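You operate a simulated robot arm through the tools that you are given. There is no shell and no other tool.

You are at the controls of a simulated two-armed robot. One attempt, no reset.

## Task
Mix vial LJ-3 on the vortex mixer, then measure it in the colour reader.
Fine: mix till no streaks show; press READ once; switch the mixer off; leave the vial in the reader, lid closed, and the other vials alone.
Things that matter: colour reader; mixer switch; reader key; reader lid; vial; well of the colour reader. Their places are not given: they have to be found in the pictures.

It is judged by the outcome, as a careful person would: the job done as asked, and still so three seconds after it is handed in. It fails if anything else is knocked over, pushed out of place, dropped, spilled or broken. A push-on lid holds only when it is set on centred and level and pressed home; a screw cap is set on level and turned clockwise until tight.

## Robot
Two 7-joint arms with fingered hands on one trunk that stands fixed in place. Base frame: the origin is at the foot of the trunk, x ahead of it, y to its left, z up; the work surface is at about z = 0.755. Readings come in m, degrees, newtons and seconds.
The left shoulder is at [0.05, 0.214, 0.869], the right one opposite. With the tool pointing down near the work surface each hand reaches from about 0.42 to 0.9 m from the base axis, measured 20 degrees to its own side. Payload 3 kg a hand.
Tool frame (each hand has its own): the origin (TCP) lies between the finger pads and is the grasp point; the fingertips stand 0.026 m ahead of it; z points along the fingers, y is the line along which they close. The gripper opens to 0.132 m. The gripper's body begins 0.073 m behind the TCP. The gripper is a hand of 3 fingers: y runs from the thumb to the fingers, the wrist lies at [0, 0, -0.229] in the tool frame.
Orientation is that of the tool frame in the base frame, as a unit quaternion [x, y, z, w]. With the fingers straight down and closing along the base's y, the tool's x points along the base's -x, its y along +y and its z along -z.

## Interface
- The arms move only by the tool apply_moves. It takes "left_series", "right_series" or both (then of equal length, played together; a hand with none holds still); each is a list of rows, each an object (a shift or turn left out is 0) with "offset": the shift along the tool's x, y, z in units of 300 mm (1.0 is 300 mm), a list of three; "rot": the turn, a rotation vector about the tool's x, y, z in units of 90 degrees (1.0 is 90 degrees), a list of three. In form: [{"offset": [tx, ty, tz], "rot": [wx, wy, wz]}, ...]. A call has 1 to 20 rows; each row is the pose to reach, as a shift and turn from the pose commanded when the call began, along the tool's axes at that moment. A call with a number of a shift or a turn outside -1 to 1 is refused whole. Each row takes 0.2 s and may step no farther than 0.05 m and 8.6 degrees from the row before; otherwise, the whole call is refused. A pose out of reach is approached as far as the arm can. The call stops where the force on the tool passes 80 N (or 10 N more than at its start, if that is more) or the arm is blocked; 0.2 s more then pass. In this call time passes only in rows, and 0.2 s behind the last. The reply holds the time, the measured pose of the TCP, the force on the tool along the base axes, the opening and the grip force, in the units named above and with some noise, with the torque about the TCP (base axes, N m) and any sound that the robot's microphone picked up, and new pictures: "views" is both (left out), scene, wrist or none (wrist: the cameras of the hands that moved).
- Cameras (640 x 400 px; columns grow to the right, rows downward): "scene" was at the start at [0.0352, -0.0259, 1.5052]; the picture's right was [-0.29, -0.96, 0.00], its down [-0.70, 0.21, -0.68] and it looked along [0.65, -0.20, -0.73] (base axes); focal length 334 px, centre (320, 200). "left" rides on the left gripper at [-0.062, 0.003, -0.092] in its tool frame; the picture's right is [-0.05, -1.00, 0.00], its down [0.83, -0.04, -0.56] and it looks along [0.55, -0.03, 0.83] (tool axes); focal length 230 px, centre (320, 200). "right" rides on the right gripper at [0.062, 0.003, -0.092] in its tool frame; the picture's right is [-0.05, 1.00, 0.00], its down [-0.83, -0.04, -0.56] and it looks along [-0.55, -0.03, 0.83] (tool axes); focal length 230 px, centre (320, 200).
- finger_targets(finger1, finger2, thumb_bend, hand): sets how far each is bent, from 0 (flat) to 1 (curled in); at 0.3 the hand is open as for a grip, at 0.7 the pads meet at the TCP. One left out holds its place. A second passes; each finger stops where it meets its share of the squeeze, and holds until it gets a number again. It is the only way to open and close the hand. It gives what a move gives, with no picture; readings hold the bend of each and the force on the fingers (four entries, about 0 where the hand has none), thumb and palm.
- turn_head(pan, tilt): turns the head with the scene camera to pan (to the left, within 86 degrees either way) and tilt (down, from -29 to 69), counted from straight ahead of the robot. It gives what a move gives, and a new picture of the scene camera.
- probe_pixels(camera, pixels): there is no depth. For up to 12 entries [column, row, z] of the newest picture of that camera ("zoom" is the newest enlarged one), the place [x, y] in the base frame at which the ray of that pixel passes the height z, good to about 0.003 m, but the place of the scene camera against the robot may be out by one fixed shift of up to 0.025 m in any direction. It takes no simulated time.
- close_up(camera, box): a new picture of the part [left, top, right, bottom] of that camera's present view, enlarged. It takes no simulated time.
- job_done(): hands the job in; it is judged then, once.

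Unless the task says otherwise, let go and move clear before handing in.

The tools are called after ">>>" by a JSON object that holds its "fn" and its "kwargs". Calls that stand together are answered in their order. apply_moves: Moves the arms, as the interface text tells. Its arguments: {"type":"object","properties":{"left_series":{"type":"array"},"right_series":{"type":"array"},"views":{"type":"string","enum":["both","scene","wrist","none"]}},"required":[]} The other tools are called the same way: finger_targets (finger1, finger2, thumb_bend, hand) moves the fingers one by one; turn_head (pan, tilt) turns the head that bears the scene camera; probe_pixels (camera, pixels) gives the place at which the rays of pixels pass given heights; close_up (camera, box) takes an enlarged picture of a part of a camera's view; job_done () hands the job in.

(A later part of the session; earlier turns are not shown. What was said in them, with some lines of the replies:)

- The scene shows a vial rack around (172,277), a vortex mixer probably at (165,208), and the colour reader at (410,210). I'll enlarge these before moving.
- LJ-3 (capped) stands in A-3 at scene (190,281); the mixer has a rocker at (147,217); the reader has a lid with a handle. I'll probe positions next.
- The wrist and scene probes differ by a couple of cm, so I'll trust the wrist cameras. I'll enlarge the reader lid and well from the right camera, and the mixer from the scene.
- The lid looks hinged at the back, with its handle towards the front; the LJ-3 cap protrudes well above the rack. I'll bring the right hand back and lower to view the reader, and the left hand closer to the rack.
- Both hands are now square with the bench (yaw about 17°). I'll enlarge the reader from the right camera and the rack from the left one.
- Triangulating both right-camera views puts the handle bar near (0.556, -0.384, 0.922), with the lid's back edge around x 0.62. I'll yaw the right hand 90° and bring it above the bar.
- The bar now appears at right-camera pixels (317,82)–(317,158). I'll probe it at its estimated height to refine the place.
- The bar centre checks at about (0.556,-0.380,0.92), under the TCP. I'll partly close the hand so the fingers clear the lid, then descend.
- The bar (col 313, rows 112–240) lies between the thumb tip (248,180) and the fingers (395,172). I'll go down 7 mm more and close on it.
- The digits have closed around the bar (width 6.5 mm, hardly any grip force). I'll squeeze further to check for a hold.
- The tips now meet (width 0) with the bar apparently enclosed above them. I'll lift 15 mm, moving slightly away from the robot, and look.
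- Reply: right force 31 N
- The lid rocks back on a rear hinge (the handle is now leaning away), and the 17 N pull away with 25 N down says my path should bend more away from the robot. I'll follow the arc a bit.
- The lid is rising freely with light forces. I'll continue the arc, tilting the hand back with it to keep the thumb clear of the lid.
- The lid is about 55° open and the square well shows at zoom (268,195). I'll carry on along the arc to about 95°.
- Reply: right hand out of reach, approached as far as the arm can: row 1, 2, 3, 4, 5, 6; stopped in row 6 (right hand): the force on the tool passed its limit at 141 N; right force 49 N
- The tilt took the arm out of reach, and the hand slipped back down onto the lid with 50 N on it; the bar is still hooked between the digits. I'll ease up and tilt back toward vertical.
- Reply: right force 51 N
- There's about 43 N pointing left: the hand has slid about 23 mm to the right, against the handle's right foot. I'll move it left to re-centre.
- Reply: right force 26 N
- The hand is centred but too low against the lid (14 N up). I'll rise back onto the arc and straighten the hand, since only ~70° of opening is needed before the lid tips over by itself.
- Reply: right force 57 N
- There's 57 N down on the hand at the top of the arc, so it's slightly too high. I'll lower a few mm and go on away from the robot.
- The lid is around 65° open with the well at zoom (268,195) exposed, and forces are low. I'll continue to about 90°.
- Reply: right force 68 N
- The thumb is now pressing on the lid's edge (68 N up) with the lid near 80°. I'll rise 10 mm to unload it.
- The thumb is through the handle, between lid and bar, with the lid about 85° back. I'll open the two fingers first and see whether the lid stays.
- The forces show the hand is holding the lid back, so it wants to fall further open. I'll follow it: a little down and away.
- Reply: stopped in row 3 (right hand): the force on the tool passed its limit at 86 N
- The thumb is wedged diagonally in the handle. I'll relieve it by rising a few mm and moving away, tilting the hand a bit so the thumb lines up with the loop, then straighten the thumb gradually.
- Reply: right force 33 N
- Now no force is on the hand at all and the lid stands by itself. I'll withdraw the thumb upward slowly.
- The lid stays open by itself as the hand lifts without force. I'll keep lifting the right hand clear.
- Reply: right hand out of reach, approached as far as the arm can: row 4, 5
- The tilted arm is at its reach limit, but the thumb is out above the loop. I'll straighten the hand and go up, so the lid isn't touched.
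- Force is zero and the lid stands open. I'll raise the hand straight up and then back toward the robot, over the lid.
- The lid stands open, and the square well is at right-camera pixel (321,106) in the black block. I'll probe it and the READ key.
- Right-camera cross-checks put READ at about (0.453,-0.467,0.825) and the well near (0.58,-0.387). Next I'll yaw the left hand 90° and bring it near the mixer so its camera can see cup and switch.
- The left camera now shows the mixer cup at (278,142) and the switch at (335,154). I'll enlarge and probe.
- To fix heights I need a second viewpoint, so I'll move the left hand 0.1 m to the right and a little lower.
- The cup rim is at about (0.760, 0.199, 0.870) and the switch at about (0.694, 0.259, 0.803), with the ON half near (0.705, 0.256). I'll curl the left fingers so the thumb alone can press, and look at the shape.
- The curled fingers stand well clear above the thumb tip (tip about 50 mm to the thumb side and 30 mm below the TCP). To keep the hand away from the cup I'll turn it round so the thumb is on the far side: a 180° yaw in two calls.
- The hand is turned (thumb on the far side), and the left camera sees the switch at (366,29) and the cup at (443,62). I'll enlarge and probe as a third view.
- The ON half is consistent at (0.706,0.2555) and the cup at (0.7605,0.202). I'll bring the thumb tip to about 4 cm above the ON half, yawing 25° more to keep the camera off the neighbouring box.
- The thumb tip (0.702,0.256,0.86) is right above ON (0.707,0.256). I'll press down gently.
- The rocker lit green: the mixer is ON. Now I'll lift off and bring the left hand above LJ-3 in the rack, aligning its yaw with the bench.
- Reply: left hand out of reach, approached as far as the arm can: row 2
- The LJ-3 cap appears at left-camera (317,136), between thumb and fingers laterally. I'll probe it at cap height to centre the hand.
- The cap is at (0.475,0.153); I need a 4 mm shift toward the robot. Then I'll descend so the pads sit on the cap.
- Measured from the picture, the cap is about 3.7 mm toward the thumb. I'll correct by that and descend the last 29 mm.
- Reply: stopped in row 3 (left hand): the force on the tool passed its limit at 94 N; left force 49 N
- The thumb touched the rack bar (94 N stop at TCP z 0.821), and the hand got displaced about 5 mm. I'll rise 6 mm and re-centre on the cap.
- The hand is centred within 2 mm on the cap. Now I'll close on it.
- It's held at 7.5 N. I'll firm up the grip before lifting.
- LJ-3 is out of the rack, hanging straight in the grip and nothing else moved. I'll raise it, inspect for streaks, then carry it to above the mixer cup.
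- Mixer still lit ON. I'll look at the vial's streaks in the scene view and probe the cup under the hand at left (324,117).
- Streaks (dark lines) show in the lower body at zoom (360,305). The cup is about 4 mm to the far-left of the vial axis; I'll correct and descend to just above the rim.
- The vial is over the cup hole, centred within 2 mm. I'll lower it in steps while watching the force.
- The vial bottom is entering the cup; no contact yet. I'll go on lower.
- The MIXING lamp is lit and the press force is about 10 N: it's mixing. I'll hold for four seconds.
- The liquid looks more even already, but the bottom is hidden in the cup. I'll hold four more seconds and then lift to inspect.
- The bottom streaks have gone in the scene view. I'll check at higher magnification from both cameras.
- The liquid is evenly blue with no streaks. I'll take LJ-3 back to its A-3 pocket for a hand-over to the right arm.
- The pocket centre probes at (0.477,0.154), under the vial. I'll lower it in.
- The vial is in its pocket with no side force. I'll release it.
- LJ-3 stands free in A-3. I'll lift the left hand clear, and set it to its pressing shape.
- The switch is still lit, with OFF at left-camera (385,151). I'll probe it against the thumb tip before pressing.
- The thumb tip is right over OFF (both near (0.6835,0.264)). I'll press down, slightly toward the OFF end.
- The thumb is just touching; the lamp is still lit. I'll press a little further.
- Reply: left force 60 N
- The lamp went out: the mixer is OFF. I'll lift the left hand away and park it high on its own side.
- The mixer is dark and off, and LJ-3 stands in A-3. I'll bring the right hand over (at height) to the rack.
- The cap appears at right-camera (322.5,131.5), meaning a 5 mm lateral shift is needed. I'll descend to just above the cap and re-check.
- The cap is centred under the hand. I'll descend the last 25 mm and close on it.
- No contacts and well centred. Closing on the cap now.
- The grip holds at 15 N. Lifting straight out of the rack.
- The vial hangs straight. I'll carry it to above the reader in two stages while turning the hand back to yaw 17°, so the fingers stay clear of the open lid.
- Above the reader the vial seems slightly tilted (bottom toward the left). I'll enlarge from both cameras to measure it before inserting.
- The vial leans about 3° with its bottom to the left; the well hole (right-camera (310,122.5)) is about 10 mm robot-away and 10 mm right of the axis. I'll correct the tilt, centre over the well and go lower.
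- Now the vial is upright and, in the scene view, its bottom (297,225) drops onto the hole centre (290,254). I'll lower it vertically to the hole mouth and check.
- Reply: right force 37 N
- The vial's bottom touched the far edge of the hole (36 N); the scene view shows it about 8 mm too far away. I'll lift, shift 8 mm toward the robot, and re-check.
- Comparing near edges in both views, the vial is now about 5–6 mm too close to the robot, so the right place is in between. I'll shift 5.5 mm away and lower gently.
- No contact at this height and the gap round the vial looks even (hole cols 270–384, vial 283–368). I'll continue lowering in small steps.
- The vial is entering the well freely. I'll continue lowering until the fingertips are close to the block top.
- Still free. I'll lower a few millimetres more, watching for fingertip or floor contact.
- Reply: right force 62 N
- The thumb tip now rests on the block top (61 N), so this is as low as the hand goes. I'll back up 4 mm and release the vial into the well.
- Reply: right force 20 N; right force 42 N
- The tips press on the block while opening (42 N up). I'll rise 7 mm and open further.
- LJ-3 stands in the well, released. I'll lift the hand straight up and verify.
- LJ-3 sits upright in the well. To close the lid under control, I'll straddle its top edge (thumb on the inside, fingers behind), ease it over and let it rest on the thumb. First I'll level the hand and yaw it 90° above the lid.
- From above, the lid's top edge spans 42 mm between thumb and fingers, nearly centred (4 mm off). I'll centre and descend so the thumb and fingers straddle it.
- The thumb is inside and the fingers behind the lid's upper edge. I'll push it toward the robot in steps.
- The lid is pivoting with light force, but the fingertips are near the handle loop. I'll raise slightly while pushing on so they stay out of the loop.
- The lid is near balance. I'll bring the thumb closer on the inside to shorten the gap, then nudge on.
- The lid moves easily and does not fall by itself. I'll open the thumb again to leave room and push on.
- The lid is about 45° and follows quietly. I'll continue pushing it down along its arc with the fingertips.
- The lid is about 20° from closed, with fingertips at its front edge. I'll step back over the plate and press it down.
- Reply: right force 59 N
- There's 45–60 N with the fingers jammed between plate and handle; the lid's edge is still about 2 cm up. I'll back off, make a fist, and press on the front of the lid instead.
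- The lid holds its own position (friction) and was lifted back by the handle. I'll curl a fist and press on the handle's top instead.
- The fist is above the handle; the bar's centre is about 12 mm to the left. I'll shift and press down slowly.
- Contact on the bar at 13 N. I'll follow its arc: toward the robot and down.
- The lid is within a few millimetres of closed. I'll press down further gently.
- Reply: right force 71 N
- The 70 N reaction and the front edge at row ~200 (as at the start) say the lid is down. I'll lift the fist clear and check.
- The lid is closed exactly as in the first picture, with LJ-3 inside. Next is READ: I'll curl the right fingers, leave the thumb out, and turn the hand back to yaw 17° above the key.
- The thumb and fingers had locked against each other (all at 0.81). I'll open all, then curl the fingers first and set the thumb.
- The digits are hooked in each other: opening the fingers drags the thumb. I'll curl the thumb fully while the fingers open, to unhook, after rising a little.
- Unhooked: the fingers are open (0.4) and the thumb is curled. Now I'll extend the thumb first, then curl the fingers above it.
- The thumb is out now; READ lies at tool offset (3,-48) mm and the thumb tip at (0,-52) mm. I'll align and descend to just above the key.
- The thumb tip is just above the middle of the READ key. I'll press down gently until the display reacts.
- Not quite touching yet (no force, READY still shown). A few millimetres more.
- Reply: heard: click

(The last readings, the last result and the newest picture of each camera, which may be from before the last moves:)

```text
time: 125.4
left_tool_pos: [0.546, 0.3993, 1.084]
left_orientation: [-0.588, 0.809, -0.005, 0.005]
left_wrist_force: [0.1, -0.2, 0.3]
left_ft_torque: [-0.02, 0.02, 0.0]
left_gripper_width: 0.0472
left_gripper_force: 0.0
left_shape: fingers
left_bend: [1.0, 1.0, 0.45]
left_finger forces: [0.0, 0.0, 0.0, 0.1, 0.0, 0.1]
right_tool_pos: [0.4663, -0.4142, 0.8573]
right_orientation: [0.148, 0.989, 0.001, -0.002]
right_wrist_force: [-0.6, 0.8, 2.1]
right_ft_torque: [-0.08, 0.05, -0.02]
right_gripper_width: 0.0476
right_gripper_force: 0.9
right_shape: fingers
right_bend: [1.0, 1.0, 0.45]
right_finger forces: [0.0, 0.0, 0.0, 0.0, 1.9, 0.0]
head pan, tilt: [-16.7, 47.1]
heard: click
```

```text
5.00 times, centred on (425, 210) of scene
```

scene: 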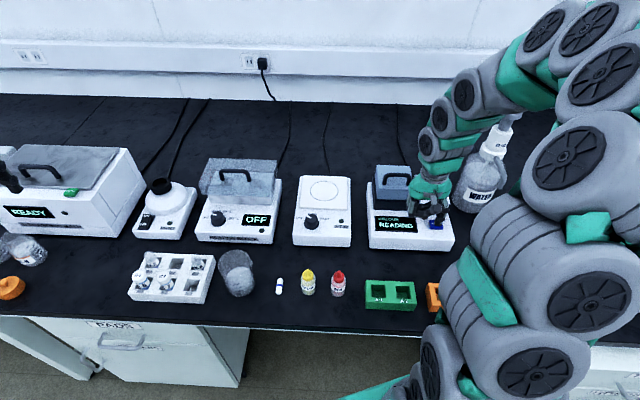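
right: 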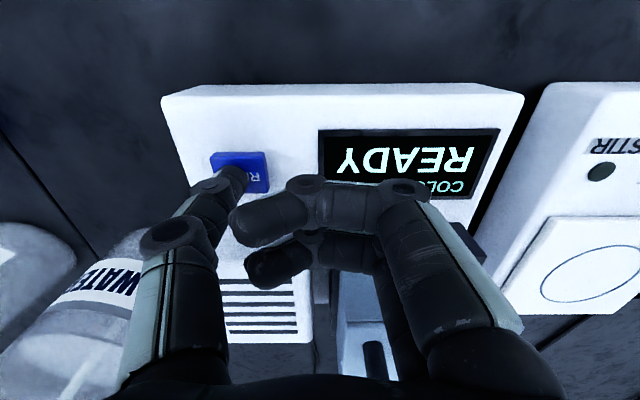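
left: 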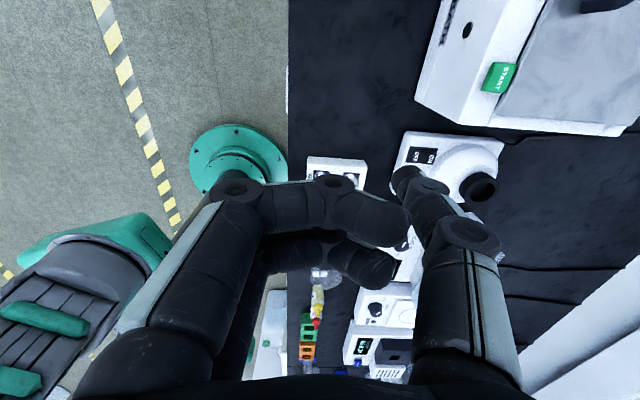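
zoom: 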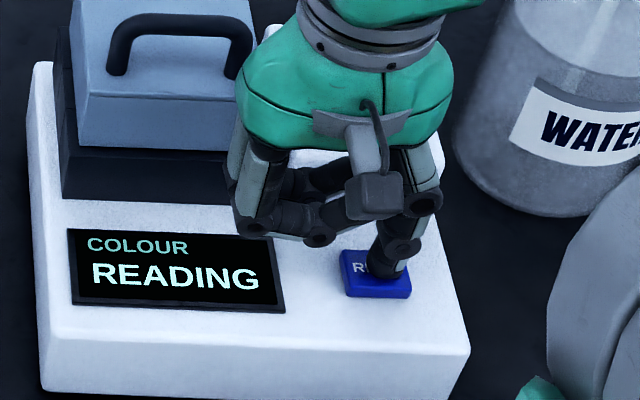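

A click was heard and the display reads READING, so the key was pressed once. I'll lift straight off and wait for the result.

>>> {"fn": "apply_moves", "kwargs": {"right_series": [{"offset": [0, 0, -0.06]}, {"offset": [0, 0, -0.15]}, {"offset": [0, 0, -0.28]}, {"offset": [0.1, 0, -0.4]}, {"offset": [0.2, -0.03, -0.5]}, {"offset": [0.3, -0.06, -0.58]}, {"offset": [0.35, -0.1, -0.6]}, {"offset": [0.35, -0.1, -0.6]}, {"offset": [0.35, -0.1, -0.6]}, {"offset": [0.35, -0.1, -0.6]}, {"offset": [0.35, -0.1, -0.6]}, {"offset": [0.35, -0.1, -0.6]}, {"offset": [0.35, -0.1, -0.6]}, {"offset": [0.35, -0.1, -0.6]}, {"offset": [0.35, -0.1, -0.6]}, {"offset": [0.35, -0.1, -0.6]}]}}

>>> {"fn": "close_up", "kwargs": {"camera": "scene", "box": [360, 150, 480, 250]}}

>>> {"fn": "close_up", "kwargs": {"camera": "right", "box": [200, 60, 460, 260]}}

>>> {"fn": "close_up", "kwargs": {"camera": "scene", "box": [110, 150, 270, 310]}}

```text
time: 128.8
left_tool_pos: [0.5458, 0.399, 1.0816]
left_orientation: [-0.588, 0.809, -0.005, 0.004]
left_wrist_force: [-0.8, 0.1, -0.2]
left_ft_torque: [-0.01, 0.01, 0.01]
left_gripper_width: 0.0477
left_gripper_force: 0.0
left_shape: fingers
left_bend: [1.0, 1.0, 0.45]
left_finger forces: [0.0, 0.0, 0.0, 0.0, 0.0, 0.1]
right_tool_pos: [0.3582, -0.412, 1.0364]
right_orientation: [0.148, 0.989, 0.0, -0.002]
right_wrist_force: [0.0, 0.6, 0.2]
right_ft_torque: [0.02, 0.0, 0.01]
right_gripper_width: 0.0476
right_gripper_force: 0.1
right_shape: fingers
right_bend: [1.0, 1.0, 0.45]
right_finger forces: [0.1, 0.1, 0.0, 0.1, 0.0, 0.0]
head pan, tilt: [-16.7, 47.1]
```

scene: 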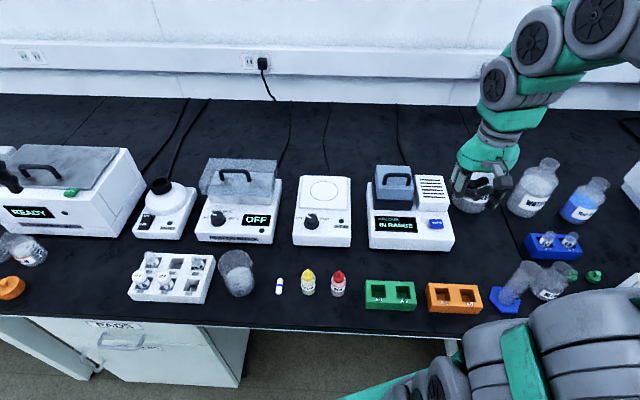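
right: 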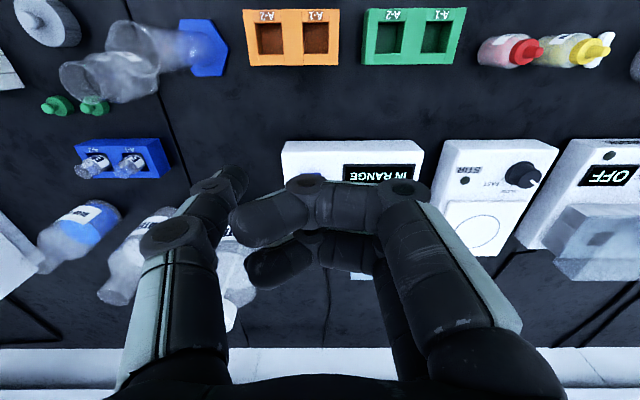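

```text
4.00 times, centred on (420, 200) of scene
```

zoom: 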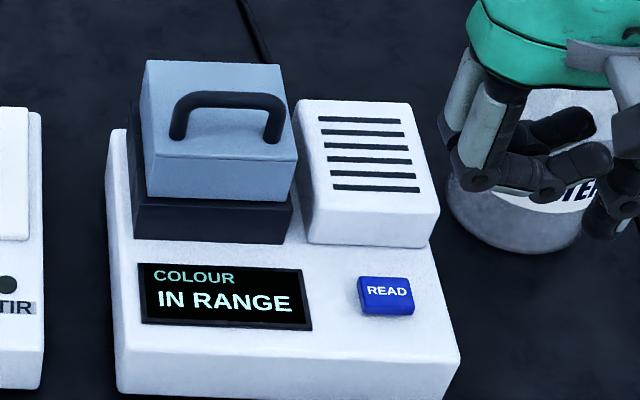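

```text
2.00 times, centred on (330, 160) of right
```

zoom: 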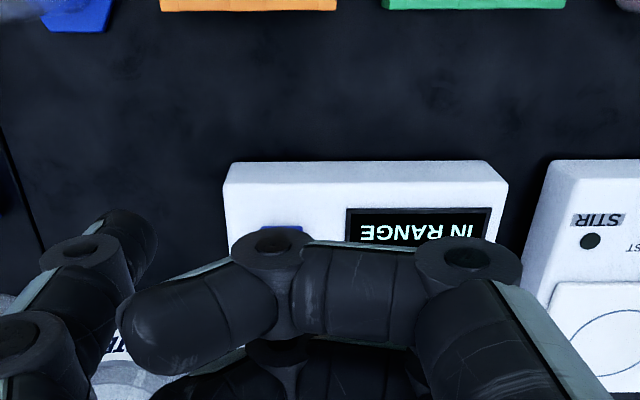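

```text
2.50 times, centred on (190, 230) of scene
```

zoom: 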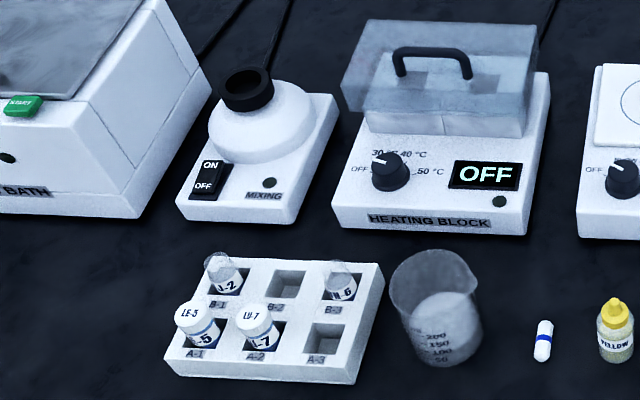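

The display reads IN RANGE after a single press. The lid is closed over LJ-3, the mixer rocker and lamp are dark, the other vials stand in the rack, and both hands are clear, so I'll hand in.

>>> {"fn": "job_done", "kwargs": {}}

```text
The job is handed in.
```

LJ-3 is mixed and measured: the colour reader's display shows **IN RANGE**.

- **Mixing:** I held the vial on the mixer for about 8 seconds. No streaks showed when I lifted it out and looked closely.
- **Mixer:** it is switched off, and its lamp is dark.
- **Reading:** I pressed READ once (one click heard).
- **Vial and lid:** LJ-3 is in the reader's well with the lid closed.
- **Other vials:** they are still in their places in the rack, and I saw nothing knocked over or spilled.

The hands pressed harder than intended a few times:

- **Lid:** opening it peaked at 141 N. Closing it took up to about 70 N.
- **Rack:** the thumb pushed on it with up to 94 N while I picked up the vial.
- **Well:** the vial caught the edge at about 36 N before going in.

The final pictures showed nothing moved or damaged by this.
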